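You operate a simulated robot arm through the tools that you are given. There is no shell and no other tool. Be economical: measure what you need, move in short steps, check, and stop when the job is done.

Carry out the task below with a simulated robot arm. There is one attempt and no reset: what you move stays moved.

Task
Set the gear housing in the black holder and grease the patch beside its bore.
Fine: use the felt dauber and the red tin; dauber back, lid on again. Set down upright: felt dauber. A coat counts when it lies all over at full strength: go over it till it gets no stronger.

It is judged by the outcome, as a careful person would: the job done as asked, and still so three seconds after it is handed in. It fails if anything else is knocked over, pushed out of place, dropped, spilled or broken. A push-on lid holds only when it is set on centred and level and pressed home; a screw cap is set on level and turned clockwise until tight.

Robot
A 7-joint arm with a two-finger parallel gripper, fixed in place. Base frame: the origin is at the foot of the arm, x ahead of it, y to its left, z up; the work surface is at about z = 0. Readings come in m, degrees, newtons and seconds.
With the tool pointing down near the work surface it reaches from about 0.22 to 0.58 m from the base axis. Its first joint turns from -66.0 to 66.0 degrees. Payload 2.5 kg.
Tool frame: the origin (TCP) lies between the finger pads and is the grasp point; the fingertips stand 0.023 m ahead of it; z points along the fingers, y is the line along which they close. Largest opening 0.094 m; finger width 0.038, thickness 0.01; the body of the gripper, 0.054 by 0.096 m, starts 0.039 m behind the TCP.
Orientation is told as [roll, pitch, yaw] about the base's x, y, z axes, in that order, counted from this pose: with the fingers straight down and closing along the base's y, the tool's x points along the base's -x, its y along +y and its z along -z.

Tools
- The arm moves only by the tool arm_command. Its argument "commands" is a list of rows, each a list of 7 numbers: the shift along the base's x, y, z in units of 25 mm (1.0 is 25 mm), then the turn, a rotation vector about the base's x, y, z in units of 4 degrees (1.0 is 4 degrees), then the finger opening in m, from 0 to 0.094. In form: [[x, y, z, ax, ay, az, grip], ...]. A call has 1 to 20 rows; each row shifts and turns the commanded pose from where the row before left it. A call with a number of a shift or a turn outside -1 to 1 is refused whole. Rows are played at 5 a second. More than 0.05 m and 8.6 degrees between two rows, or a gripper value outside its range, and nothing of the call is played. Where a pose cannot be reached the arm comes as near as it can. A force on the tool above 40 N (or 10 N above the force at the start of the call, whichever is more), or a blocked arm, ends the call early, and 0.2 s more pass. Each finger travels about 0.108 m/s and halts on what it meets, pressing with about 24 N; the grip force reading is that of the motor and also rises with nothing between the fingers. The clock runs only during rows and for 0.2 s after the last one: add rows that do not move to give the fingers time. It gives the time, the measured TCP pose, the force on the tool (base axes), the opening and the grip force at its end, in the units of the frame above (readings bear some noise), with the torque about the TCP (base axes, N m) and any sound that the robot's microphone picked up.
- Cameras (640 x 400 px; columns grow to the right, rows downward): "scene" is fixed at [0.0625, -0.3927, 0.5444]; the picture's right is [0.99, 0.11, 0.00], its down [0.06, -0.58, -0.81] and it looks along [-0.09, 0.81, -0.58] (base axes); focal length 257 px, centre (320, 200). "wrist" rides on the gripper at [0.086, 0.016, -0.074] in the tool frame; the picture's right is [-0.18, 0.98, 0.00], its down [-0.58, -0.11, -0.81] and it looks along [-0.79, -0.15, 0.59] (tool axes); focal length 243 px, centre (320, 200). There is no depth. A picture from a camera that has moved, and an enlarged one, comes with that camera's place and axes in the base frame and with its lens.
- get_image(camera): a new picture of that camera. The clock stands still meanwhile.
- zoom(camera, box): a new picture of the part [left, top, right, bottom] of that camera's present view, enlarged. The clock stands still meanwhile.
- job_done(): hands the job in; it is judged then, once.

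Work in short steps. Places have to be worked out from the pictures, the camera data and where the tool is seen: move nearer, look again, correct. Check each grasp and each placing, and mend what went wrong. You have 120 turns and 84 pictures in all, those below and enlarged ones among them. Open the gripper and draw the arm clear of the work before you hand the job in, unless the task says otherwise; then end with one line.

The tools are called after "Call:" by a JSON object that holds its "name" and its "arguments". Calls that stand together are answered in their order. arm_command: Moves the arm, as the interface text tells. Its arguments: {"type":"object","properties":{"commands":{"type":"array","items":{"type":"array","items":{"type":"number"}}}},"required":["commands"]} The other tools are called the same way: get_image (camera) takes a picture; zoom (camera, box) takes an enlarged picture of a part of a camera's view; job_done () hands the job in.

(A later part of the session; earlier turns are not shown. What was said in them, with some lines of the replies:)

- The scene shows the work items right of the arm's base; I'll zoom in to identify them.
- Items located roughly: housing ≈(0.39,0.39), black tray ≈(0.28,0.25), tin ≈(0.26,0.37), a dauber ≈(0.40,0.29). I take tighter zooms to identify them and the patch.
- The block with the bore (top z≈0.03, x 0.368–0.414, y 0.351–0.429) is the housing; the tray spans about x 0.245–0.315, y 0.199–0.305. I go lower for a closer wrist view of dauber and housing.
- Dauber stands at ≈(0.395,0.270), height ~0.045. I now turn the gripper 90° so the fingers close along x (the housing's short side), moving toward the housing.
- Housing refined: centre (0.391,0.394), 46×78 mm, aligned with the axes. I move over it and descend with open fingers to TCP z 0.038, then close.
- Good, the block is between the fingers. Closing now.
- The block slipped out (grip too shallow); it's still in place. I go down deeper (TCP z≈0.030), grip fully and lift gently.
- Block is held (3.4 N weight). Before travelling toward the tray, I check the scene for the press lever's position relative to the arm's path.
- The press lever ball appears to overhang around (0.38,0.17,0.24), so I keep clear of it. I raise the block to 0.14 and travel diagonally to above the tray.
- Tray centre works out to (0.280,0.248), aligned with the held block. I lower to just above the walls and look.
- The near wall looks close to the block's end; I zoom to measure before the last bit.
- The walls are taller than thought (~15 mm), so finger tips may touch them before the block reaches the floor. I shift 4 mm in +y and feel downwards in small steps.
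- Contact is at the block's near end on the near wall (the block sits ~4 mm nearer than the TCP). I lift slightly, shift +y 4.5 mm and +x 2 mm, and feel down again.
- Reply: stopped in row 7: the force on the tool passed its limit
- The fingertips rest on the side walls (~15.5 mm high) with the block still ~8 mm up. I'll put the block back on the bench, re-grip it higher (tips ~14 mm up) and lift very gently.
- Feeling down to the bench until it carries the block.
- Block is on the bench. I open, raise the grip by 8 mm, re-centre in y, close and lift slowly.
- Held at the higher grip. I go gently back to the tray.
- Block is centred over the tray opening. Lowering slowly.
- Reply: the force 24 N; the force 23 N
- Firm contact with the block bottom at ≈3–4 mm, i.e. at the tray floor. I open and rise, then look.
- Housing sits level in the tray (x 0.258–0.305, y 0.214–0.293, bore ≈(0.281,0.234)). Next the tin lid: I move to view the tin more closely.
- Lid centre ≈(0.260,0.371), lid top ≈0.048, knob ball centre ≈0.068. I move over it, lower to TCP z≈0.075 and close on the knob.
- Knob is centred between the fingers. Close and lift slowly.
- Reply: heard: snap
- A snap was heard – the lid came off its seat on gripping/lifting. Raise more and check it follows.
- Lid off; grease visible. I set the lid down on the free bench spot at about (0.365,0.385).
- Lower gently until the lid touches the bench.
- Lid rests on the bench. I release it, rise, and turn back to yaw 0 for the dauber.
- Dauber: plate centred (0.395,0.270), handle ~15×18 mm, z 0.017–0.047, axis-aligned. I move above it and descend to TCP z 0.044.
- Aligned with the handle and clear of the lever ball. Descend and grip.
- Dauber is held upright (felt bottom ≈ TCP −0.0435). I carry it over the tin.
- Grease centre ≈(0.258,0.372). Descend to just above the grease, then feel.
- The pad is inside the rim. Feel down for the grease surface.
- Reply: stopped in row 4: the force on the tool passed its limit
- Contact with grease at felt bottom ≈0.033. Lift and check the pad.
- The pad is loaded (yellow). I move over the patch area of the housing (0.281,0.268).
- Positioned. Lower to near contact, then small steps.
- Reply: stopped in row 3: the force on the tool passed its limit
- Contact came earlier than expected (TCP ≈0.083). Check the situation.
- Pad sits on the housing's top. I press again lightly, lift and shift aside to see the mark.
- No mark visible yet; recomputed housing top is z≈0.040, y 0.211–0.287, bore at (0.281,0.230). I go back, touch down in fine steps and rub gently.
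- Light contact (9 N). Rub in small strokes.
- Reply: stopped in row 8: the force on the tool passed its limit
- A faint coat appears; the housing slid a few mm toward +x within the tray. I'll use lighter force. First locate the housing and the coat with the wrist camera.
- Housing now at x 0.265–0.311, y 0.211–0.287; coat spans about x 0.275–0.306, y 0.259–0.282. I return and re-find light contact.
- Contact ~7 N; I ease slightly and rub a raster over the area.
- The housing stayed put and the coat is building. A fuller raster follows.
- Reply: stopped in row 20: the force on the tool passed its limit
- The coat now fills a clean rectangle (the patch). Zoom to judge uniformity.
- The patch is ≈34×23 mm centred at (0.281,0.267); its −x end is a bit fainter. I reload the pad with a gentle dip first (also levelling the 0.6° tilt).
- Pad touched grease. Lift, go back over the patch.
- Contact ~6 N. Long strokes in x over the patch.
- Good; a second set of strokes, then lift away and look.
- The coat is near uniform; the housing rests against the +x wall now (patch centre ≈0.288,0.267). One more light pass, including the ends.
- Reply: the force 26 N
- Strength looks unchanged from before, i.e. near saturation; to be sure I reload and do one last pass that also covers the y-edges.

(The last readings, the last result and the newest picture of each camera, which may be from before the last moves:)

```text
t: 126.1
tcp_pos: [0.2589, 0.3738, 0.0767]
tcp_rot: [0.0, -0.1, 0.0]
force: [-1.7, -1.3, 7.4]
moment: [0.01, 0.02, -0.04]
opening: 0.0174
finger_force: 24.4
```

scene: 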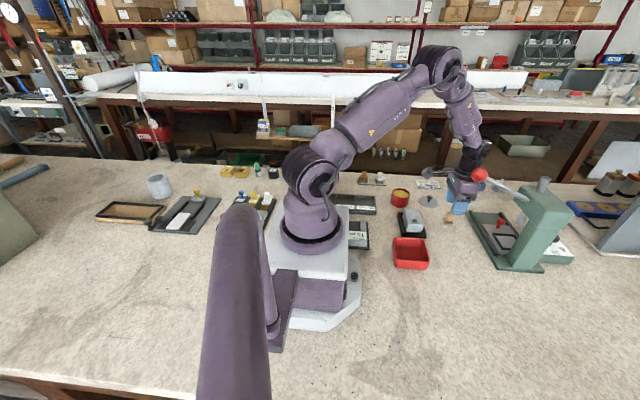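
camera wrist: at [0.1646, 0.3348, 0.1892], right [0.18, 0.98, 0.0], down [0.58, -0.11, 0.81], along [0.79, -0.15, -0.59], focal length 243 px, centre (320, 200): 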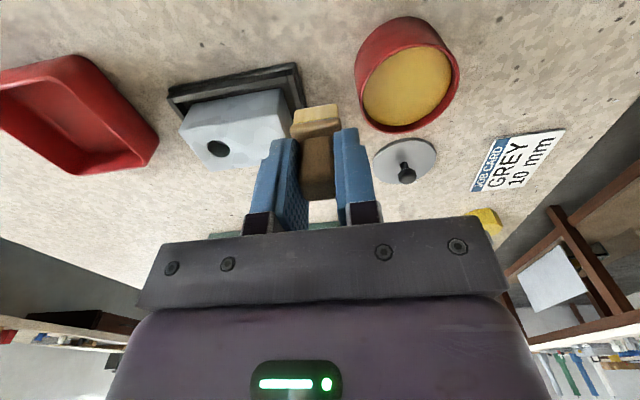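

Call:
{"name": "arm_command", "arguments": {"commands": [[0, 0, 0.3, 0, 0, 0, 0], [0, 0, 0.6, 0, 0, 0, 0], [0, 0, 0.5, 0, 0, 0, 0], [0.2, -0.7, 0, 0, 0, 0, 0], [0.22, -0.9, 0, 0, 0, 0, 0], [0.25, -0.9, 0, 0, 0, 0, 0], [0.25, -0.9, 0, 0, 0, 0, 0], [0.2, -0.84, 0, 0, 0, 0, 0], [0, 0, -0.5, 0, 0, 0, 0], [0, 0, -0.46, 0, 0, 0, 0], [0, 0, -0.05, 0, 0, 0, 0], [0, 0, 0, 0, 0, 0, 0]]}}

Call:
{"name": "arm_command", "arguments": {"commands": [[0, 0, -0.02, 0, 0, 0, 0], [0, 0, 0, 0, 0, 0, 0]]}}

Call:
{"name": "arm_command", "arguments": {"commands": [[0, 0, -0.015, 0, 0, 0, 0], [0, 0, 0, 0, 0, 0, 0]]}}

```text
t: 128.7
tcp_pos: [0.2863, 0.2666, 0.0844]
tcp_rot: [-0.1, 0.0, 0.2]
force: [-0.1, -1.2, 2.3]
moment: [0.0, -0.01, 0.03]
opening: 0.0173
finger_force: 24.1
```

```text
t: 129.3
tcp_pos: [0.2868, 0.2669, 0.0856]
tcp_rot: [-0.1, 0.1, 0.0]
force: [-0.6, -3.0, 7.9]
moment: [-0.09, 0.05, 0.02]
opening: 0.0177
finger_force: 24.0
```

```text
t: 129.9
tcp_pos: [0.2864, 0.2664, 0.0839]
tcp_rot: [-0.1, 0.0, 0.2]
force: [-5.8, -9.0, 24.8]
moment: [-0.24, 0.24, 0.05]
opening: 0.0176
finger_force: 23.8
```

24 N is too firm; I ease back and rub the raster with ±5 mm in y.

Call:
{"name": "arm_command", "arguments": {"commands": [[0, 0, 0.018, 0, 0, 0, 0], [-0.14, 0.1, 0, 0, 0, 0, 0], [-0.14, 0.08, 0, 0, 0, 0, 0], [-0.14, 0, 0, 0, 0, 0, 0], [0.14, 0, 0, 0, 0, 0, 0], [0.14, 0, 0, 0, 0, 0, 0], [0.14, 0, 0, 0, 0, 0, 0], [0.14, 0, 0, 0, 0, 0, 0], [0.14, 0, 0, 0, 0, 0, 0], [0.14, -0.1, 0, 0, 0, 0, 0], [0, -0.14, 0, 0, 0, 0, 0], [0, -0.1, 0, 0, 0, 0, 0], [-0.14, 0, 0, 0, 0, 0, 0], [-0.14, 0, 0, 0, 0, 0, 0], [-0.14, 0, 0, 0, 0, 0, 0], [-0.14, 0, 0, 0, 0, 0, 0], [-0.14, 0, 0, 0, 0, 0, 0], [-0.14, 0, 0, 0, 0, 0, 0], [-0.1, 0.16, 0, 0, 0, 0, 0], [0, 0, 0, 0, 0, 0, 0]]}}

Call:
{"name": "arm_command", "arguments": {"commands": [[0.14, 0, 0, 0, 0, 0, 0], [0.14, 0, 0, 0, 0, 0, 0], [0.14, 0, 0, 0, 0, 0, 0], [0.14, 0, 0, 0, 0, 0, 0], [0.14, 0, 0, 0, 0, 0, 0], [0.14, 0, 0, 0, 0, 0, 0], [-0.1, 0, 0, 0, 0, 0, 0], [0, 0, 0.3, 0, 0, 0, 0], [0, 0, 0.6, 0, 0, 0, 0], [-0.4, 0.8, 0.3, 0, 0, 0, 0], [-0.4, 0.8, 0, 0, 0, 0, 0], [-0.4, 0.8, 0, 0, 0, 0, 0], [-0.2, 0.8, 0, 0, 0, 0, 0], [0, 0.6, 0, 0, 0, 0, 0], [0, 0, 0, 0, 0, 0, 0]]}}

Call:
{"name": "zoom", "arguments": {"camera": "scene", "box": [403, 195, 423, 215]}}

Call:
{"name": "zoom", "arguments": {"camera": "wrist", "box": [120, 50, 260, 170]}}

```text
t: 134.1
tcp_pos: [0.2724, 0.2675, 0.0841]
tcp_rot: [-0.1, 0.0, 0.1]
force: [-0.2, -0.2, -0.4]
moment: [0.0, 0.01, -0.04]
opening: 0.0173
finger_force: 24.1
```

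```text
t: 137.3
tcp_pos: [0.2591, 0.3625, 0.1155]
tcp_rot: [-0.1, 0.0, 0.1]
force: [-0.1, -0.3, -1.0]
moment: [0.0, 0.0, 0.0]
opening: 0.0176
finger_force: 23.9
```

```text
16.00 times, centred on (413, 205) of scene
camera zoom: at [0.0625, -0.3927, 0.5444], right [0.99, 0.11, 0.0], down [0.06, -0.58, -0.81], along [-0.09, 0.81, -0.58], focal length 4115 px, centre (-1168, 120)
```

zoom: 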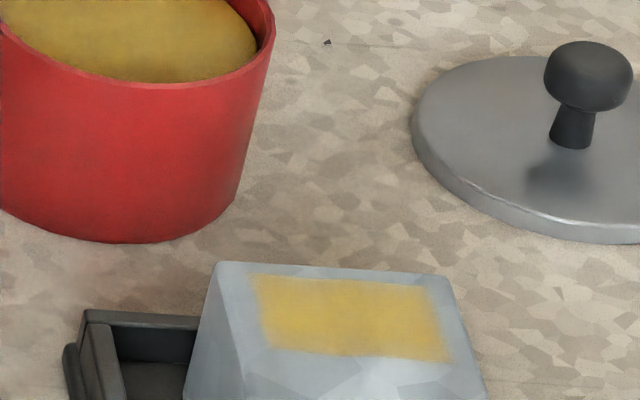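

```text
3.33 times, centred on (190, 110) of wrist
camera zoom: at [0.1717, 0.3789, 0.189], right [0.18, 0.98, 0.0], down [0.58, -0.11, 0.81], along [0.79, -0.15, -0.59], focal length 809 px, centre (753, 500)
```

zoom: 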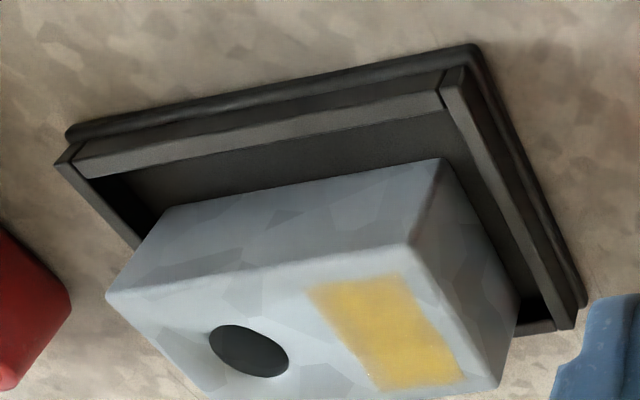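

The coat is uniform and no longer gets stronger. Now return the dauber to where it stood.

Call:
{"name": "arm_command", "arguments": {"commands": [[0.4, -0.3, 0, 0, 0, 0, 0], [0.7, -0.45, 0, 0, 0, 0, 0], [0.8, -0.5, 0, 0, 0, 0, 0], [0.8, -0.5, 0, 0, 0, 0, 0], [0.8, -0.5, 0, 0, 0, 0, 0], [0.7, -0.5, -0.2, 0, 0, 0, 0], [0.6, -0.45, -0.4, 0, 0, 0, 0], [0.5, -0.3, -0.4, 0, 0, 0, 0], [0.2, -0.14, -0.4, 0, 0, 0, 0], [0, 0, -0.5, 0, 0, 0, 0], [0, 0, -0.4, 0, 0, 0, 0], [0, 0, 0, 0, 0, 0, 0]]}}

```text
t: 139.9
tcp_pos: [0.3946, 0.27, 0.0593]
tcp_rot: [-0.2, -0.1, 0.1]
force: [0.8, -0.3, -0.9]
moment: [0.01, -0.04, -0.02]
opening: 0.0176
finger_force: 23.2
```

Call:
{"name": "arm_command", "arguments": {"commands": [[0.06, 0.05, -0.3, 0, 0, 0, 0], [0, 0, -0.15, 0, 0, 0, 0], [0, 0, -0.06, 0, 0, 0, 0], [0, 0, 0, 0, 0, 0, 0]]}}

Call:
{"name": "arm_command", "arguments": {"commands": [[0, 0, -0.05, 0, 0, 0, 0], [0, 0, 0, 0, 0, 0, 0]]}}

```text
t: 140.9
tcp_pos: [0.3939, 0.2724, 0.0453]
tcp_rot: [-0.1, 0.1, 0.1]
force: [0.2, -0.8, -0.7]
moment: [0.0, -0.01, 0.0]
opening: 0.0176
finger_force: 23.9
```

```text
t: 141.5
tcp_pos: [0.3966, 0.2718, 0.0439]
tcp_rot: [-0.1, -0.1, 0.1]
force: [0.6, -0.2, -0.4]
moment: [0.04, 0.0, -0.01]
opening: 0.0178
finger_force: 23.4
```

Call:
{"name": "arm_command", "arguments": {"commands": [[0, 0, -0.03, 0, 0, 0, 0], [0, 0, 0, 0, 0, 0, 0]]}}

Call:
{"name": "arm_command", "arguments": {"commands": [[0, 0, -0.02, 0, 0, 0, 0], [0, 0, 0, 0, 0, 0, 0]]}}

```text
t: 142.1
tcp_pos: [0.3959, 0.2718, 0.0439]
tcp_rot: [-0.1, 0.0, 0.1]
force: [-0.2, -0.4, -0.1]
moment: [-0.01, 0.01, 0.0]
opening: 0.0176
finger_force: 23.7
```

```text
t: 142.7
tcp_pos: [0.3964, 0.2722, 0.0424]
tcp_rot: [0.0, 0.0, 0.0]
force: [-2.0, -1.0, 7.0]
moment: [-0.03, 0.12, 0.01]
opening: 0.0174
finger_force: 23.6
```

The felt stands on the bench. Release slowly, rise straight up and check.

Call:
{"name": "arm_command", "arguments": {"commands": [[0, 0, 0.01, 0, 0, 0, 0.02], [0, 0, 0, 0, 0, 0, 0.03], [0, 0, 0, 0, 0, 0, 0.045], [0, 0, 0.4, 0, 0, 0, 0.045], [0, 0, 0.8, 0, 0, 0, 0.045], [0, 0, 0.8, 0, 0, 0, 0.045], [-0.6, 0.4, 0.8, 0, 0, 0, 0.045], [-0.6, 0.4, 0.6, 0, 0, 0, 0.045], [-0.6, 0.4, 0.6, 0, 0, 0, 0.045], [0, 0, 0, 0, 0, 0, 0.045]]}}

Call:
{"name": "get_image", "arguments": {"camera": "wrist"}}

```text
t: 144.9
tcp_pos: [0.3519, 0.3023, 0.1428]
tcp_rot: [-0.1, 0.0, 0.1]
force: [0.1, 0.0, 0.0]
moment: [0.02, 0.0, 0.01]
opening: 0.0453
finger_force: 0.1
```

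```text
20 pictures are left
camera wrist: at [0.2659, 0.3188, 0.2171], right [0.18, 0.98, 0.0], down [0.58, -0.11, 0.81], along [0.79, -0.15, -0.59], focal length 243 px, centre (320, 200)
```

wrist: 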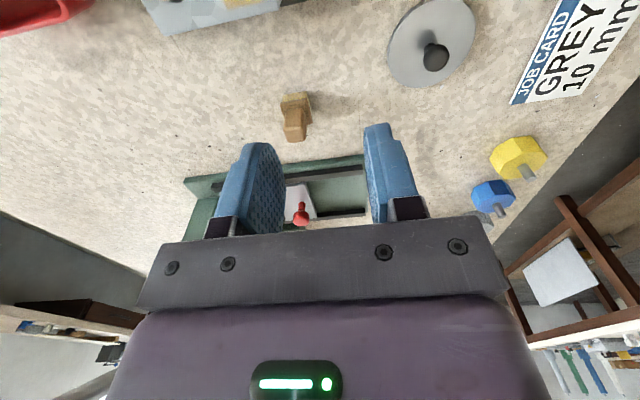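

Dauber stands upright in its place. Now to the lid: knob at ≈(0.364,0.386).

Call:
{"name": "arm_command", "arguments": {"commands": [[0.2, 0.9, 0, 0, 0, 0, 0.05], [0.15, 0.9, 0, 0, 0, 0, 0.05], [0.15, 0.9, 0, 0, 0, 0, 0.05], [0, 0.65, -0.4, 0, 0, 0, 0.05], [0, 0, -0.8, 0, 0, 0, 0.05], [0, 0, -0.8, 0, 0, 0, 0.05], [0, 0, 0, 0, 0, 0, 0.05]]}}

Call:
{"name": "get_image", "arguments": {"camera": "wrist"}}

```text
t: 146.5
tcp_pos: [0.3659, 0.3868, 0.0938]
tcp_rot: [-0.1, 0.0, 0.1]
force: [0.5, 0.3, -0.4]
moment: [0.0, 0.01, -0.01]
opening: 0.0501
finger_force: 0.0
```

```text
19 pictures are left
camera wrist: at [0.2793, 0.4022, 0.1674], right [0.18, 0.98, 0.0], down [0.58, -0.11, 0.81], along [0.79, -0.15, -0.59], focal length 243 px, centre (320, 200)
```

wrist: 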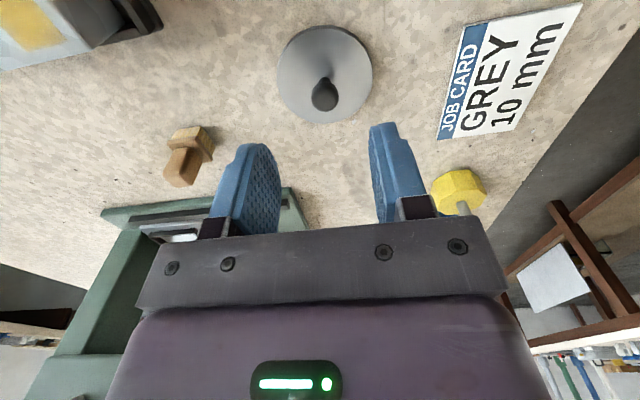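

Knob appears at ≈(0.360,0.390). Adjust slightly, descend and grip.

Call:
{"name": "arm_command", "arguments": {"commands": [[-0.16, 0.1, -0.6, 0, 0, 0, 0.05], [0, 0, -0.8, 0, 0, 0, 0.05], [0, 0, -0.6, 0, 0, 0, 0.05], [0, 0, -0.3, 0, 0, 0, 0.05], [0, 0, 0, 0, 0, 0, 0.05]]}}

Call:
{"name": "get_image", "arguments": {"camera": "wrist"}}

```text
t: 147.7
tcp_pos: [0.3604, 0.3883, 0.0335]
tcp_rot: [-0.1, 0.0, 0.1]
force: [0.0, 0.8, -0.6]
moment: [0.01, -0.01, 0.0]
opening: 0.0502
finger_force: 0.2
```

```text
18 pictures are left
camera wrist: at [0.2743, 0.4041, 0.1092], right [0.18, 0.98, 0.0], down [0.58, -0.11, 0.81], along [0.79, -0.15, -0.59], focal length 243 px, centre (320, 200)
```

wrist: 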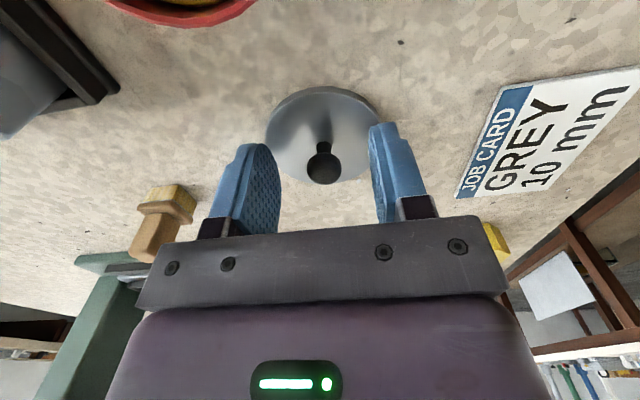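

Lid knob centred like before. Close and lift.

Call:
{"name": "arm_command", "arguments": {"commands": [[0, 0, 0, 0, 0, 0, 0.03], [0, 0, 0, 0, 0, 0, 0.01], [0, 0, 0, 0, 0, 0, 0], [0, 0, 0, 0, 0, 0, 0], [0, 0, 0.2, 0, 0, 0, 0], [0, 0, 0.6, 0, 0, 0, 0], [0, 0, 0.8, 0, 0, 0, 0], [0, 0, 0.8, 0, 0, 0, 0], [0, 0, 0.6, 0, 0, 0, 0], [0, 0, 0, 0, 0, 0, 0]]}}

Call:
{"name": "arm_command", "arguments": {"commands": [[-0.4, -0.07, 0, 0, 0, 0, 0], [-0.8, -0.14, 0, 0, 0, 0, 0], [-0.8, -0.14, 0, 0, 0, 0, 0], [-0.8, -0.14, 0, 0, 0, 0, 0], [-0.8, -0.14, 0, 0, 0, 0, 0], [-0.4, -0.07, 0, 0, 0, 0, 0], [0, 0, 0, 0, 0, 0, 0]]}}

Call:
{"name": "get_image", "arguments": {"camera": "wrist"}}

```text
t: 149.9
tcp_pos: [0.3583, 0.3874, 0.1092]
tcp_rot: [-0.1, 0.1, 0.1]
force: [-0.6, -0.7, -1.2]
moment: [0.0, 0.02, 0.04]
opening: 0.0157
finger_force: 24.0
```

```text
t: 151.5
tcp_pos: [0.2586, 0.3715, 0.1107]
tcp_rot: [-0.1, 0.0, 0.2]
force: [-0.1, -0.4, -0.4]
moment: [0.02, -0.03, 0.02]
opening: 0.0161
finger_force: 23.7
```

```text
17 pictures are left
camera wrist: at [0.1726, 0.3871, 0.1852], right [0.18, 0.98, 0.0], down [0.58, -0.11, 0.81], along [0.79, -0.15, -0.59], focal length 243 px, centre (320, 200)
```

wrist: 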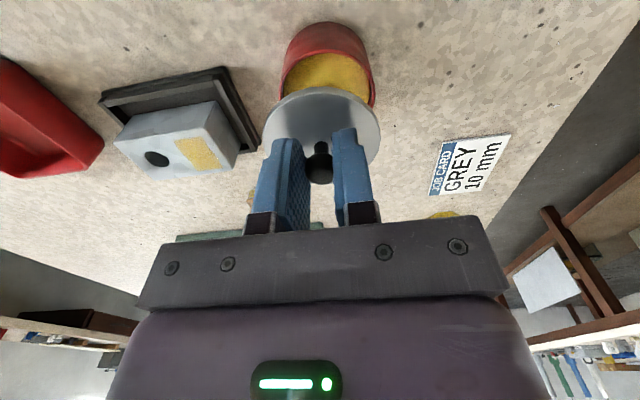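

Lid carried over the tin. Lower to ~1 cm above the rim and compare alignment in both cameras.

Call:
{"name": "arm_command", "arguments": {"commands": [[0.06, 0, -0.4, 0, 0, 0, 0], [0, 0, -0.5, 0, 0, 0, 0], [0, 0, 0, 0, 0, 0, 0]]}}

Call:
{"name": "zoom", "arguments": {"camera": "wrist", "box": [230, 30, 410, 190]}}

Call:
{"name": "zoom", "arguments": {"camera": "scene", "box": [380, 165, 425, 215]}}

```text
t: 152.3
tcp_pos: [0.262, 0.3714, 0.087]
tcp_rot: [-0.1, 0.0, 0.0]
force: [-0.1, -0.1, -0.3]
moment: [0.04, 0.02, 0.01]
opening: 0.0162
finger_force: 24.0
```

```text
2.50 times, centred on (320, 110) of wrist
camera zoom: at [0.1748, 0.387, 0.1625], right [0.18, 0.98, 0.0], down [0.58, -0.11, 0.81], along [0.79, -0.15, -0.59], focal length 606 px, centre (320, 425)
```

zoom: 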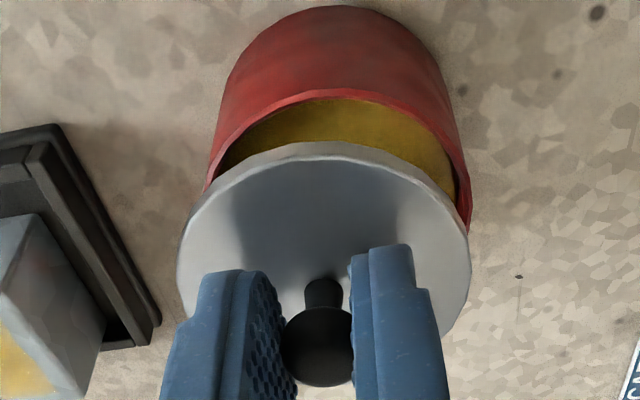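

```text
8.00 times, centred on (402, 190) of scene
camera zoom: at [0.0625, -0.3927, 0.5444], right [0.99, 0.11, 0.0], down [0.06, -0.58, -0.81], along [-0.09, 0.81, -0.58], focal length 2057 px, centre (-340, 280)
```

zoom: 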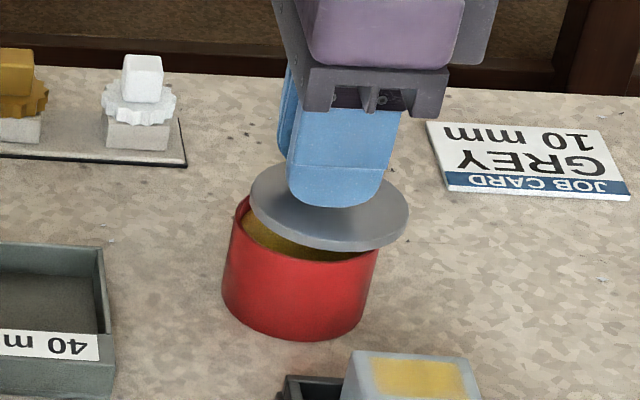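

Both views agree: the lid is ~7 mm too far in +x and ~3 mm too far in −y of the tin. Correct and recheck.

Call:
{"name": "arm_command", "arguments": {"commands": [[-0.14, 0.07, 0, 0, 0, 0, 0], [-0.13, 0.06, 0, 0, 0, 0, 0], [0, 0, -0.1, 0, 0, 0, 0], [0, 0, 0, 0, 0, 0, 0]]}}

Call:
{"name": "zoom", "arguments": {"camera": "wrist", "box": [230, 30, 410, 190]}}

Call:
{"name": "zoom", "arguments": {"camera": "scene", "box": [380, 165, 425, 215]}}

```text
t: 153.3
tcp_pos: [0.254, 0.3741, 0.0837]
tcp_rot: [-0.2, 0.0, 0.0]
force: [0.4, -0.3, 0.2]
moment: [0.02, -0.01, 0.04]
opening: 0.0162
finger_force: 24.5
```

```text
2.50 times, centred on (320, 110) of wrist
camera zoom: at [0.1681, 0.3905, 0.1594], right [0.18, 0.98, 0.0], down [0.58, -0.11, 0.81], along [0.79, -0.15, -0.59], focal length 606 px, centre (320, 425)
```

zoom: 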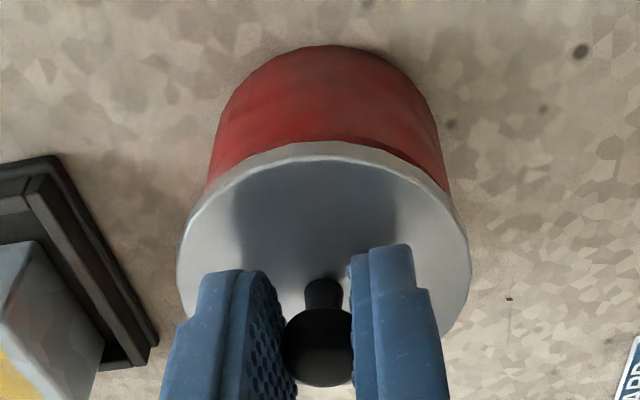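

```text
8.00 times, centred on (402, 190) of scene
camera zoom: at [0.0625, -0.3927, 0.5444], right [0.99, 0.11, 0.0], down [0.06, -0.58, -0.81], along [-0.09, 0.81, -0.58], focal length 2057 px, centre (-340, 280)
```

zoom: 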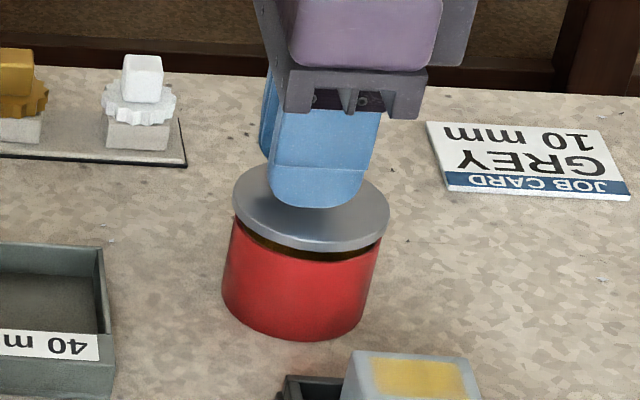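

Nearly concentric. Small +1 mm y trim, then lower onto the rim.

Call:
{"name": "arm_command", "arguments": {"commands": [[-0.02, 0.04, -0.1, 0, 0, 0, 0], [0, 0, -0.1, 0, 0, 0, 0], [0, 0, -0.04, 0, 0, 0, 0], [0, 0, 0, 0, 0, 0, 0]]}}

Call:
{"name": "zoom", "arguments": {"camera": "scene", "box": [380, 165, 425, 215]}}

```text
t: 154.3
tcp_pos: [0.2536, 0.3737, 0.0798]
tcp_rot: [-0.2, 0.0, 0.2]
force: [-0.3, -0.5, -1.0]
moment: [-0.03, 0.0, -0.03]
opening: 0.016
finger_force: 24.1
```

```text
8.00 times, centred on (402, 190) of scene
camera zoom: at [0.0625, -0.3927, 0.5444], right [0.99, 0.11, 0.0], down [0.06, -0.58, -0.81], along [-0.09, 0.81, -0.58], focal length 2057 px, centre (-340, 280)
```

zoom: 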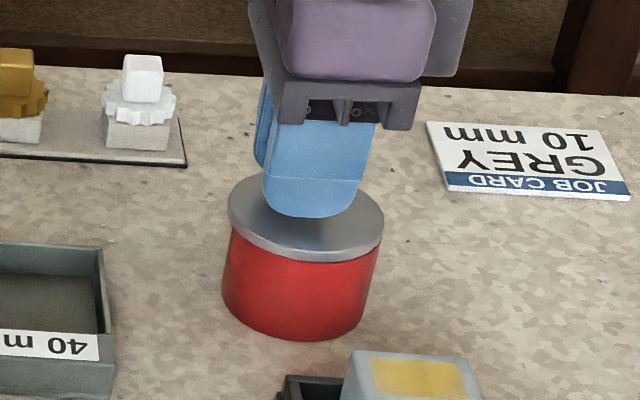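

Concentric in this view. Continue down.

Call:
{"name": "arm_command", "arguments": {"commands": [[0, 0, -0.06, 0, 0, 0, 0], [0, 0, -0.04, 0, 0, 0, 0], [0, 0, 0, 0, 0, 0, 0]]}}

Call:
{"name": "arm_command", "arguments": {"commands": [[0, 0, -0.04, 0, 0, 0, 0], [0, 0, 0, 0, 0, 0, 0]]}}

```text
t: 155.1
tcp_pos: [0.2537, 0.3764, 0.0774]
tcp_rot: [-0.1, -0.2, 0.0]
force: [2.1, -0.5, 2.1]
moment: [0.03, 0.0, -0.03]
opening: 0.0162
finger_force: 24.4
```

```text
t: 155.7
tcp_pos: [0.2536, 0.3763, 0.077]
tcp_rot: [0.0, -0.1, 0.1]
force: [-2.4, -4.4, 18.5]
moment: [-0.09, 0.06, -0.01]
opening: 0.0162
finger_force: 24.5
```

Resting on the rim (19 N, little moment). Press home.

Call:
{"name": "arm_command", "arguments": {"commands": [[0, 0, -0.03, 0, 0, 0, 0], [0, 0, 0, 0, 0, 0, 0]]}}

Call:
{"name": "zoom", "arguments": {"camera": "scene", "box": [385, 175, 420, 210]}}

```text
t: 156.3
tcp_pos: [0.2538, 0.3749, 0.0765]
tcp_rot: [0.0, -0.1, 0.1]
force: [-4.2, -9.3, 30.7]
moment: [-0.13, -0.05, -0.03]
opening: 0.0158
finger_force: 24.3
```

```text
11.43 times, centred on (402, 192) of scene
camera zoom: at [0.0624, -0.3928, 0.5443], right [0.99, 0.11, 0.0], down [0.06, -0.58, -0.81], along [-0.09, 0.81, -0.58], focal length 2939 px, centre (-623, 286)
```

zoom: 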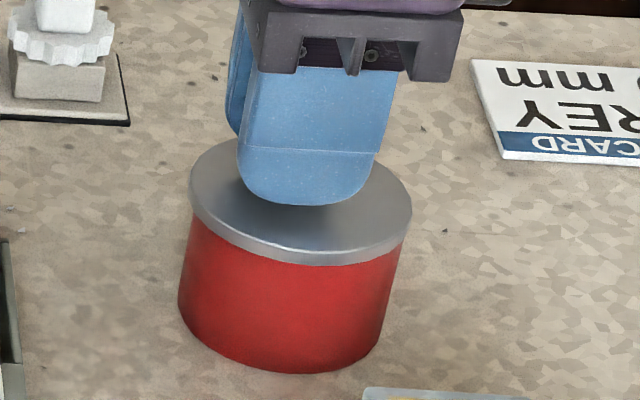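

No snap yet; press further.

Call:
{"name": "arm_command", "arguments": {"commands": [[0, 0, -0.03, 0, 0, 0, 0], [0, 0, 0, 0, 0, 0, 0]]}}

Call:
{"name": "arm_command", "arguments": {"commands": [[0, 0, -0.04, 0, 0, 0, 0], [0, 0, -0.04, 0, 0, 0, 0], [0, 0, 0, 0, 0, 0, 0]]}}

```text
t: 156.9
tcp_pos: [0.254, 0.3756, 0.0742]
tcp_rot: [-0.1, -0.1, 0.1]
force: [-2.5, -7.4, 29.2]
moment: [-0.14, -0.08, -0.06]
opening: 0.0159
finger_force: 24.4
```

```text
t: 157.7
tcp_pos: [0.2537, 0.3763, 0.073]
tcp_rot: [-0.1, -0.1, 0.1]
force: [0.2, -9.6, 29.9]
moment: [-0.16, -0.13, -0.04]
opening: 0.0161
finger_force: 23.7
```

The fingers slip on the knob at ~30 N. I release, rise, close the fingers and press on the knob's top instead.

Call:
{"name": "arm_command", "arguments": {"commands": [[0, 0, 0.1, 0, 0, 0, 0.02], [0, 0, 0, 0, 0, 0, 0.04], [0, 0, 0.4, 0, 0, 0, 0.05], [0, 0, 0.8, 0, 0, 0, 0.05], [0, 0, 0.8, 0, 0, 0, 0.03], [0, 0, 0.2, 0, 0, 0, 0.0], [0, 0, 0, 0, 0, 0, 0], [0, 0, 0, 0, 0, 0, 0]]}}

Call:
{"name": "get_image", "arguments": {"camera": "wrist"}}

```text
t: 159.5
tcp_pos: [0.2546, 0.3739, 0.1292]
tcp_rot: [-0.1, 0.0, 0.2]
force: [-0.2, 0.0, -0.1]
moment: [-0.04, 0.01, -0.01]
opening: 0.0
finger_force: 23.8
heard: snap
```

```text
10 pictures are left
camera wrist: at [0.1683, 0.3909, 0.2035], right [0.18, 0.98, 0.0], down [0.58, -0.11, 0.81], along [0.79, -0.15, -0.59], focal length 243 px, centre (320, 200)
```

wrist: 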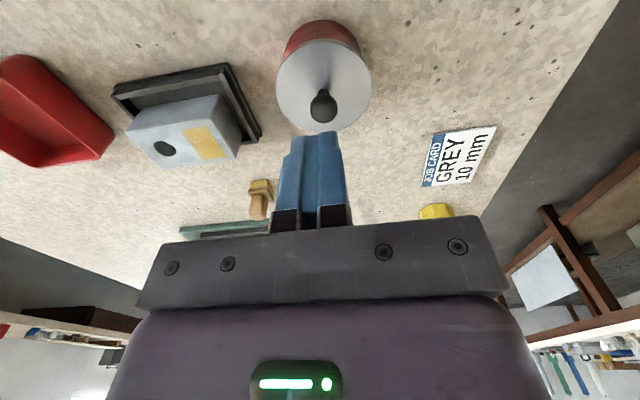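

A snap was heard while letting go – possibly the lid popping loose again. I press down on the knob with closed fingers, centred over it.

Call:
{"name": "arm_command", "arguments": {"commands": [[0.16, 0.04, 0, 0, 0, 0, 0], [0, 0, -0.5, 0, 0, 0, 0], [0, 0, -0.4, 0, 0, 0, 0], [0, 0, 0, 0, 0, 0, 0]]}}

Call:
{"name": "arm_command", "arguments": {"commands": [[0, 0, -0.1, 0, 0, 0, 0], [0, 0, -0.06, 0, 0, 0, 0], [0, 0, 0, 0, 0, 0, 0]]}}

```text
t: 160.5
tcp_pos: [0.2589, 0.3756, 0.1071]
tcp_rot: [-0.1, 0.0, 0.1]
force: [-0.9, -0.3, 0.7]
moment: [0.0, -0.01, 0.02]
opening: 0.0
finger_force: 23.9
```

```text
t: 161.3
tcp_pos: [0.2578, 0.3751, 0.1033]
tcp_rot: [-0.2, 0.0, 0.1]
force: [0.8, -1.0, -0.4]
moment: [-0.03, 0.01, 0.01]
opening: 0.0001
finger_force: 24.4
```

Call:
{"name": "arm_command", "arguments": {"commands": [[0, 0, -0.06, 0, 0, 0, 0], [0, 0, -0.04, 0, 0, 0, 0], [0, 0, 0, 0, 0, 0, 0]]}}

Call:
{"name": "arm_command", "arguments": {"commands": [[0, 0, -0.04, 0, 0, 0, 0], [0, 0, -0.03, 0, 0, 0, 0], [0, 0, 0, 0, 0, 0, 0]]}}

```text
t: 162.1
tcp_pos: [0.2571, 0.3752, 0.0992]
tcp_rot: [-0.1, -0.1, 0.2]
force: [0.7, 0.9, -0.2]
moment: [0.02, -0.01, 0.0]
opening: 0.0
finger_force: 24.0
```

```text
t: 162.9
tcp_pos: [0.2576, 0.3763, 0.1001]
tcp_rot: [-0.1, 0.0, 0.2]
force: [0.9, -0.1, -0.9]
moment: [-0.01, 0.04, 0.03]
opening: 0.0002
finger_force: 23.9
```

Call:
{"name": "arm_command", "arguments": {"commands": [[0, 0, -0.04, 0, 0, 0, 0], [0, 0, -0.04, 0, 0, 0, 0], [0, 0, 0, 0, 0, 0, 0]]}}

Call:
{"name": "arm_command", "arguments": {"commands": [[0, 0, -0.04, 0, 0, 0, 0], [0, 0, -0.03, 0, 0, 0, 0], [0, 0, 0, 0, 0, 0, 0]]}}

```text
t: 163.7
tcp_pos: [0.2584, 0.3758, 0.0966]
tcp_rot: [-0.1, 0.0, 0.2]
force: [0.4, 0.1, -0.9]
moment: [-0.03, -0.02, 0.01]
opening: 0.0002
finger_force: 24.3
```

```text
t: 164.5
tcp_pos: [0.2585, 0.3759, 0.095]
tcp_rot: [-0.1, 0.0, 0.1]
force: [-0.5, -0.5, 0.4]
moment: [-0.03, 0.01, -0.01]
opening: 0.0
finger_force: 24.2
```

No contact yet at tip z≈0.072; check I'm really above the knob.

Call:
{"name": "zoom", "arguments": {"camera": "wrist", "box": [250, 30, 410, 190]}}

Call:
{"name": "zoom", "arguments": {"camera": "scene", "box": [380, 165, 425, 210]}}

```text
2.50 times, centred on (330, 110) of wrist
camera zoom: at [0.1722, 0.3928, 0.1698], right [0.18, 0.98, 0.0], down [0.58, -0.11, 0.81], along [0.79, -0.15, -0.59], focal length 606 px, centre (295, 425)
```

zoom: 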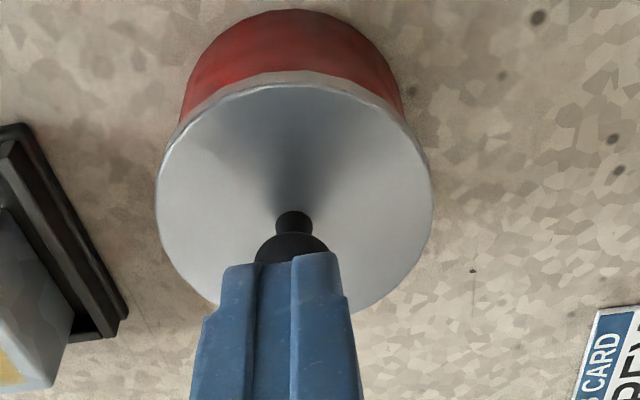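

```text
8.89 times, centred on (402, 188) of scene
camera zoom: at [0.0625, -0.3927, 0.5444], right [0.99, 0.11, 0.0], down [0.06, -0.58, -0.81], along [-0.09, 0.81, -0.58], focal length 2286 px, centre (-413, 311)
```

zoom: 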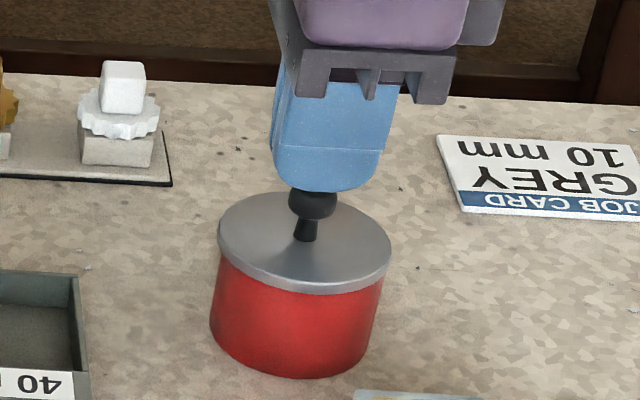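

The tip is just above the knob; centre it better (−5 mm x, +1.5 mm y) and press.

Call:
{"name": "arm_command", "arguments": {"commands": [[-0.2, 0.06, 0.02, 0, 0, 0, 0], [0, 0, 0, 0, 0, 0, 0], [0, 0, -0.05, 0, 0, 0, 0], [0, 0, -0.03, 0, 0, 0, 0], [0, 0, 0, 0, 0, 0, 0]]}}

Call:
{"name": "arm_command", "arguments": {"commands": [[0, 0, -0.03, 0, 0, 0, 0], [0, 0, -0.02, 0, 0, 0, 0], [0, 0, 0, 0, 0, 0, 0]]}}

```text
t: 165.7
tcp_pos: [0.2528, 0.3774, 0.0938]
tcp_rot: [0.0, 0.1, 0.1]
force: [0.5, -0.5, -0.3]
moment: [0.0, 0.0, 0.01]
opening: 0.0
finger_force: 23.6
```

```text
t: 166.5
tcp_pos: [0.2537, 0.3789, 0.093]
tcp_rot: [0.0, 0.0, 0.1]
force: [-0.6, -0.1, -0.4]
moment: [0.0, 0.01, 0.01]
opening: 0.0
finger_force: 23.9
```

Call:
{"name": "arm_command", "arguments": {"commands": [[0, 0, -0.03, 0, 0, 0, 0], [0, 0, -0.03, 0, 0, 0, 0], [0, 0, 0, 0, 0, 0, 0]]}}

Call:
{"name": "arm_command", "arguments": {"commands": [[0, 0, -0.03, 0, 0, 0, 0], [0, 0, -0.02, 0, 0, 0, 0], [0, 0, 0, 0, 0, 0, 0]]}}

```text
t: 167.3
tcp_pos: [0.2547, 0.3784, 0.0911]
tcp_rot: [-0.1, 0.0, 0.1]
force: [-6.7, -9.5, 23.1]
moment: [-0.22, 0.01, -0.08]
opening: 0.0001
finger_force: 24.1
```

```text
t: 167.8
tcp_pos: [0.2524, 0.3783, 0.0917]
tcp_rot: [-0.1, 0.0, 0.1]
force: [-2.0, -3.9, 7.5]
moment: [-0.13, 0.0, -0.02]
opening: 0.0002
finger_force: 23.7
stopped in row 2: the force on the tool passed its limit (the readings are from after the stop); the commanded pose is now the measured one
```

Pressed to 40 N without a snap; the moment indicates the knob is ~6 mm in +x. I recentre and press once more steadily.

Call:
{"name": "arm_command", "arguments": {"commands": [[0, 0, 0.1, 0, 0, 0, 0], [0.2, -0.06, 0, 0, 0, 0, 0], [0, 0, 0, 0, 0, 0, 0], [0, 0, -0.09, 0, 0, 0, 0], [0, 0, -0.02, 0, 0, 0, 0], [0, 0, 0, 0, 0, 0, 0]]}}

Call:
{"name": "arm_command", "arguments": {"commands": [[0, 0, -0.02, 0, 0, 0, 0], [0, 0, -0.02, 0, 0, 0, 0], [0, 0, 0, 0, 0, 0, 0]]}}

```text
t: 169.2
tcp_pos: [0.2581, 0.3771, 0.0927]
tcp_rot: [0.0, 0.0, 0.0]
force: [-6.5, -4.9, 17.0]
moment: [-0.16, 0.12, -0.02]
opening: 0.0001
finger_force: 24.5
```

```text
t: 170.0
tcp_pos: [0.2589, 0.3781, 0.0924]
tcp_rot: [0.1, -0.2, 0.1]
force: [-2.5, -2.6, 6.7]
moment: [-0.1, 0.06, -0.01]
opening: 0.0
finger_force: 23.7
stopped in row 3: the force on the tool passed its limit (the readings are from after the stop); the commanded pose is now the measured one
```

Again 40 N with no further motion, so the lid seems home. I rise clear and compare with the original seated picture using the same crop.

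Call:
{"name": "arm_command", "arguments": {"commands": [[0, 0, 0.4, 0, 0, 0, 0], [0, 0, 1, 0, 0, 0, 0], [0, 0, 1, 0, 0, 0, 0], [0, 0, 1, 0, 0, 0, 0], [0, 0, 1, 0, 0, 0, 0], [0, 0, 1, 0, 0, 0, 0.03], [0, 0, 1, 0, 0, 0, 0.05], [0, 0, 0, 0, 0, 0, 0.05]]}}

Call:
{"name": "zoom", "arguments": {"camera": "scene", "box": [385, 170, 465, 220]}}

```text
t: 171.8
tcp_pos: [0.2591, 0.377, 0.2526]
tcp_rot: [0.0, 0.0, 0.0]
force: [0.0, -0.4, -0.4]
moment: [0.01, 0.02, 0.01]
opening: 0.0499
finger_force: 0.0
```

```text
8.00 times, centred on (425, 195) of scene
camera zoom: at [0.0625, -0.3927, 0.5444], right [0.99, 0.11, 0.0], down [0.06, -0.58, -0.81], along [-0.09, 0.81, -0.58], focal length 2057 px, centre (-520, 240)
```

zoom: 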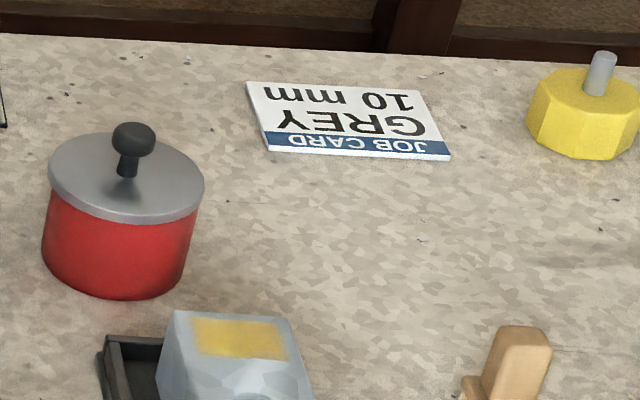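

Compared with the original, the lid sits ~2 mm off toward −x and ~0.5–1 mm high – not home. I re-grip it, lift slightly, shift +2 mm x and press again.

Call:
{"name": "arm_command", "arguments": {"commands": [[0, 0, -1, 0, 0, 0, 0.05], [0, 0, -1, 0, 0, 0, 0.05], [0, 0, -1, 0, 0, 0, 0.05], [0, -0.05, -1, 0, 0, 0, 0.05], [0, 0, -1, 0, 0, 0, 0.05], [0, 0, -1, 0, 0, 0, 0.05], [0, 0, -0.7, 0, 0, 0, 0.05], [0, 0, -0.3, 0, 0, 0, 0.05], [0, 0, 0, 0, 0, 0, 0.05], [0, 0, 0, 0, 0, 0, 0.03], [0, 0, 0, 0, 0, 0, 0.01], [0, 0, 0, 0, 0, 0, 0], [0, 0, 0, 0, 0, 0, 0], [0, 0, 0, 0, 0, 0, 0]]}}

```text
t: 174.8
tcp_pos: [0.2577, 0.3772, 0.0768]
tcp_rot: [0.0, 0.0, 0.1]
force: [-0.3, 0.4, -0.3]
moment: [-0.02, -0.02, 0.0]
opening: 0.0159
finger_force: 24.5
heard: snap
```

A snap upon gripping means the lid had been latched and came loose with the grip, as at the start; the snap at release was the latching. I lift a little, improve the centring by +1.75 mm x, and press it down again.

Call:
{"name": "arm_command", "arguments": {"commands": [[0, 0, 0.1, 0, 0, 0, 0], [0, 0, 0.15, 0, 0, 0, 0], [0.07, 0, 0, 0, 0, 0, 0], [0, 0, 0, 0, 0, 0, 0]]}}

Call:
{"name": "zoom", "arguments": {"camera": "scene", "box": [385, 170, 465, 220]}}

Call:
{"name": "zoom", "arguments": {"camera": "wrist", "box": [230, 30, 410, 190]}}

```text
t: 175.8
tcp_pos: [0.2589, 0.3758, 0.0819]
tcp_rot: [0.0, 0.0, 0.1]
force: [0.0, 0.3, 0.1]
moment: [0.02, -0.02, 0.0]
opening: 0.0162
finger_force: 23.5
```

```text
8.00 times, centred on (425, 195) of scene
camera zoom: at [0.0625, -0.3927, 0.5444], right [0.99, 0.11, 0.0], down [0.06, -0.58, -0.81], along [-0.09, 0.81, -0.58], focal length 2057 px, centre (-520, 240)
```

zoom: 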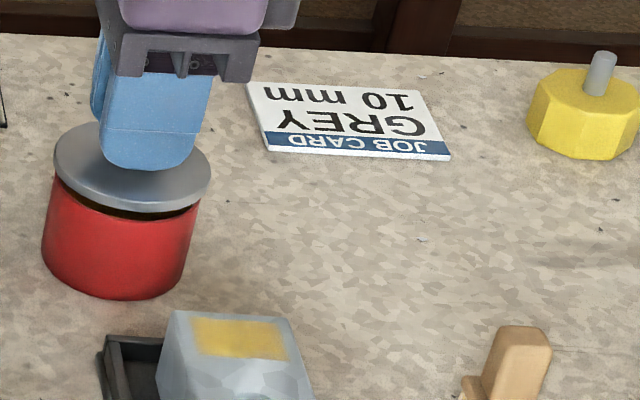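

```text
2.50 times, centred on (320, 110) of wrist
camera zoom: at [0.1737, 0.3925, 0.1571], right [0.18, 0.98, 0.0], down [0.58, -0.11, 0.81], along [0.79, -0.15, -0.59], focal length 606 px, centre (320, 425)
```

zoom: 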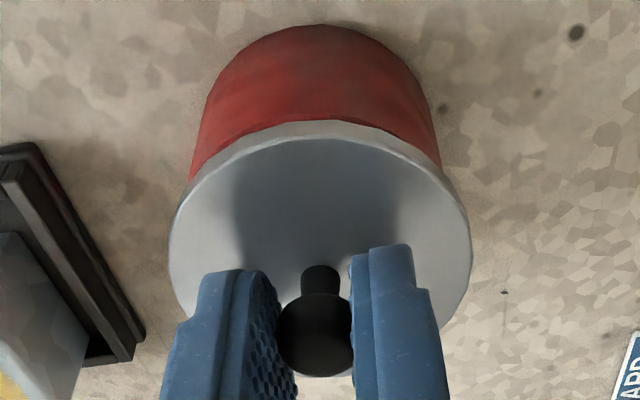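

Lid is now aligned like the original. Trim −1 mm in y, lower and press.

Call:
{"name": "arm_command", "arguments": {"commands": [[0, -0.03, -0.1, 0, 0, 0, 0], [0, 0, -0.08, 0, 0, 0, 0], [0, 0, -0.06, 0, 0, 0, 0], [0, 0, 0, 0, 0, 0, 0]]}}

Call:
{"name": "arm_command", "arguments": {"commands": [[0, 0, -0.04, 0, 0, 0, 0], [0, 0, 0, 0, 0, 0, 0]]}}

```text
t: 176.8
tcp_pos: [0.2596, 0.3767, 0.0764]
tcp_rot: [0.0, 0.1, 0.0]
force: [-0.6, 0.1, 0.5]
moment: [0.02, 0.02, 0.02]
opening: 0.016
finger_force: 23.9
```

```text
t: 177.4
tcp_pos: [0.2598, 0.3763, 0.0774]
tcp_rot: [-0.1, 0.0, 0.0]
force: [-9.4, -11.5, 24.0]
moment: [-0.23, 0.3, 0.06]
opening: 0.016
finger_force: 23.6
heard: snap
```

A snap under the press – the lid went home this time. Open without moving, then press the knob top once more to make sure.

Call:
{"name": "arm_command", "arguments": {"commands": [[0, 0, 0, 0, 0, 0, 0.02], [0, 0, 0, 0, 0, 0, 0.04], [0, 0, 0, 0, 0, 0, 0.05], [0, 0, 0, 0, 0, 0, 0.05]]}}

```text
t: 178.4
tcp_pos: [0.2614, 0.3757, 0.0756]
tcp_rot: [0.0, -0.1, 0.1]
force: [0.4, 0.7, 0.1]
moment: [0.01, 0.02, 0.01]
opening: 0.0499
finger_force: 0.0
```

No pop on opening. Rise clear and compare the same crop.

Call:
{"name": "arm_command", "arguments": {"commands": [[0, 0, 0.5, 0, 0, 0, 0.05], [0, 0, 1, 0, 0, 0, 0.05], [0, 0, 1, 0, 0, 0, 0.05], [0, 0, 1, 0, 0, 0, 0.05], [0, 0, 1, 0, 0, 0, 0.05], [0, 0, 1, 0, 0, 0, 0.05], [0, 0, 1, 0, 0, 0, 0.05], [0, 0, 1, 0, 0, 0, 0.05], [0, 0, 0, 0, 0, 0, 0.05]]}}

Call:
{"name": "zoom", "arguments": {"camera": "scene", "box": [385, 170, 465, 220]}}

```text
t: 180.4
tcp_pos: [0.2614, 0.375, 0.2628]
tcp_rot: [0.0, -0.1, 0.1]
force: [0.0, 0.1, 0.3]
moment: [-0.04, 0.04, 0.01]
opening: 0.0501
finger_force: 0.1
```

```text
8.00 times, centred on (425, 195) of scene
camera zoom: at [0.0625, -0.3927, 0.5444], right [0.99, 0.11, 0.0], down [0.06, -0.58, -0.81], along [-0.09, 0.81, -0.58], focal length 2057 px, centre (-520, 240)
```

zoom: 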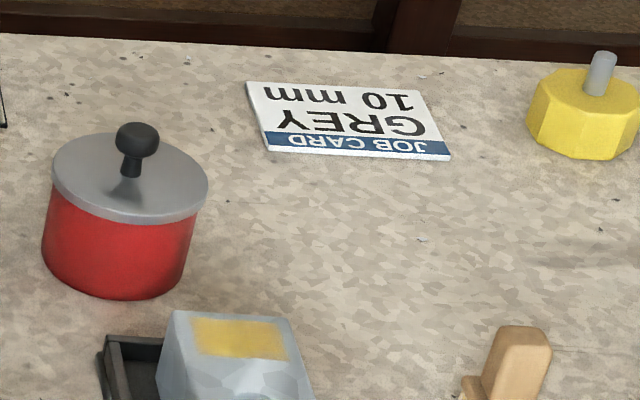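

The lid now matches the original exactly. Final overall check.

Call:
{"name": "zoom", "arguments": {"camera": "scene", "box": [340, 150, 500, 280]}}

```text
3.08 times, centred on (420, 215) of scene
camera zoom: at [0.0625, -0.3927, 0.5444], right [0.99, 0.11, 0.0], down [0.06, -0.58, -0.81], along [-0.09, 0.81, -0.58], focal length 791 px, centre (12, 154)
```

zoom: 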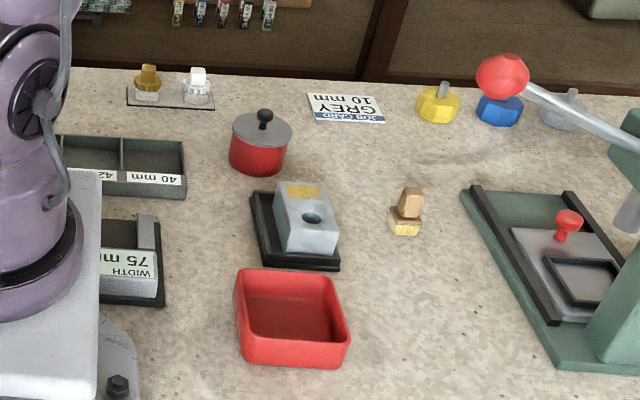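

Housing in the tray, patch coated, dauber upright in its place, lid home, arm clear. Handing in.

Call:
{"name": "job_done", "arguments": {}}

```text
The job is handed in.
```

The gear housing sits in the black holder and the patch beside its bore has an even coat that stopped getting stronger; the felt dauber is back upright in its place, and the red tin's lid is pressed home.
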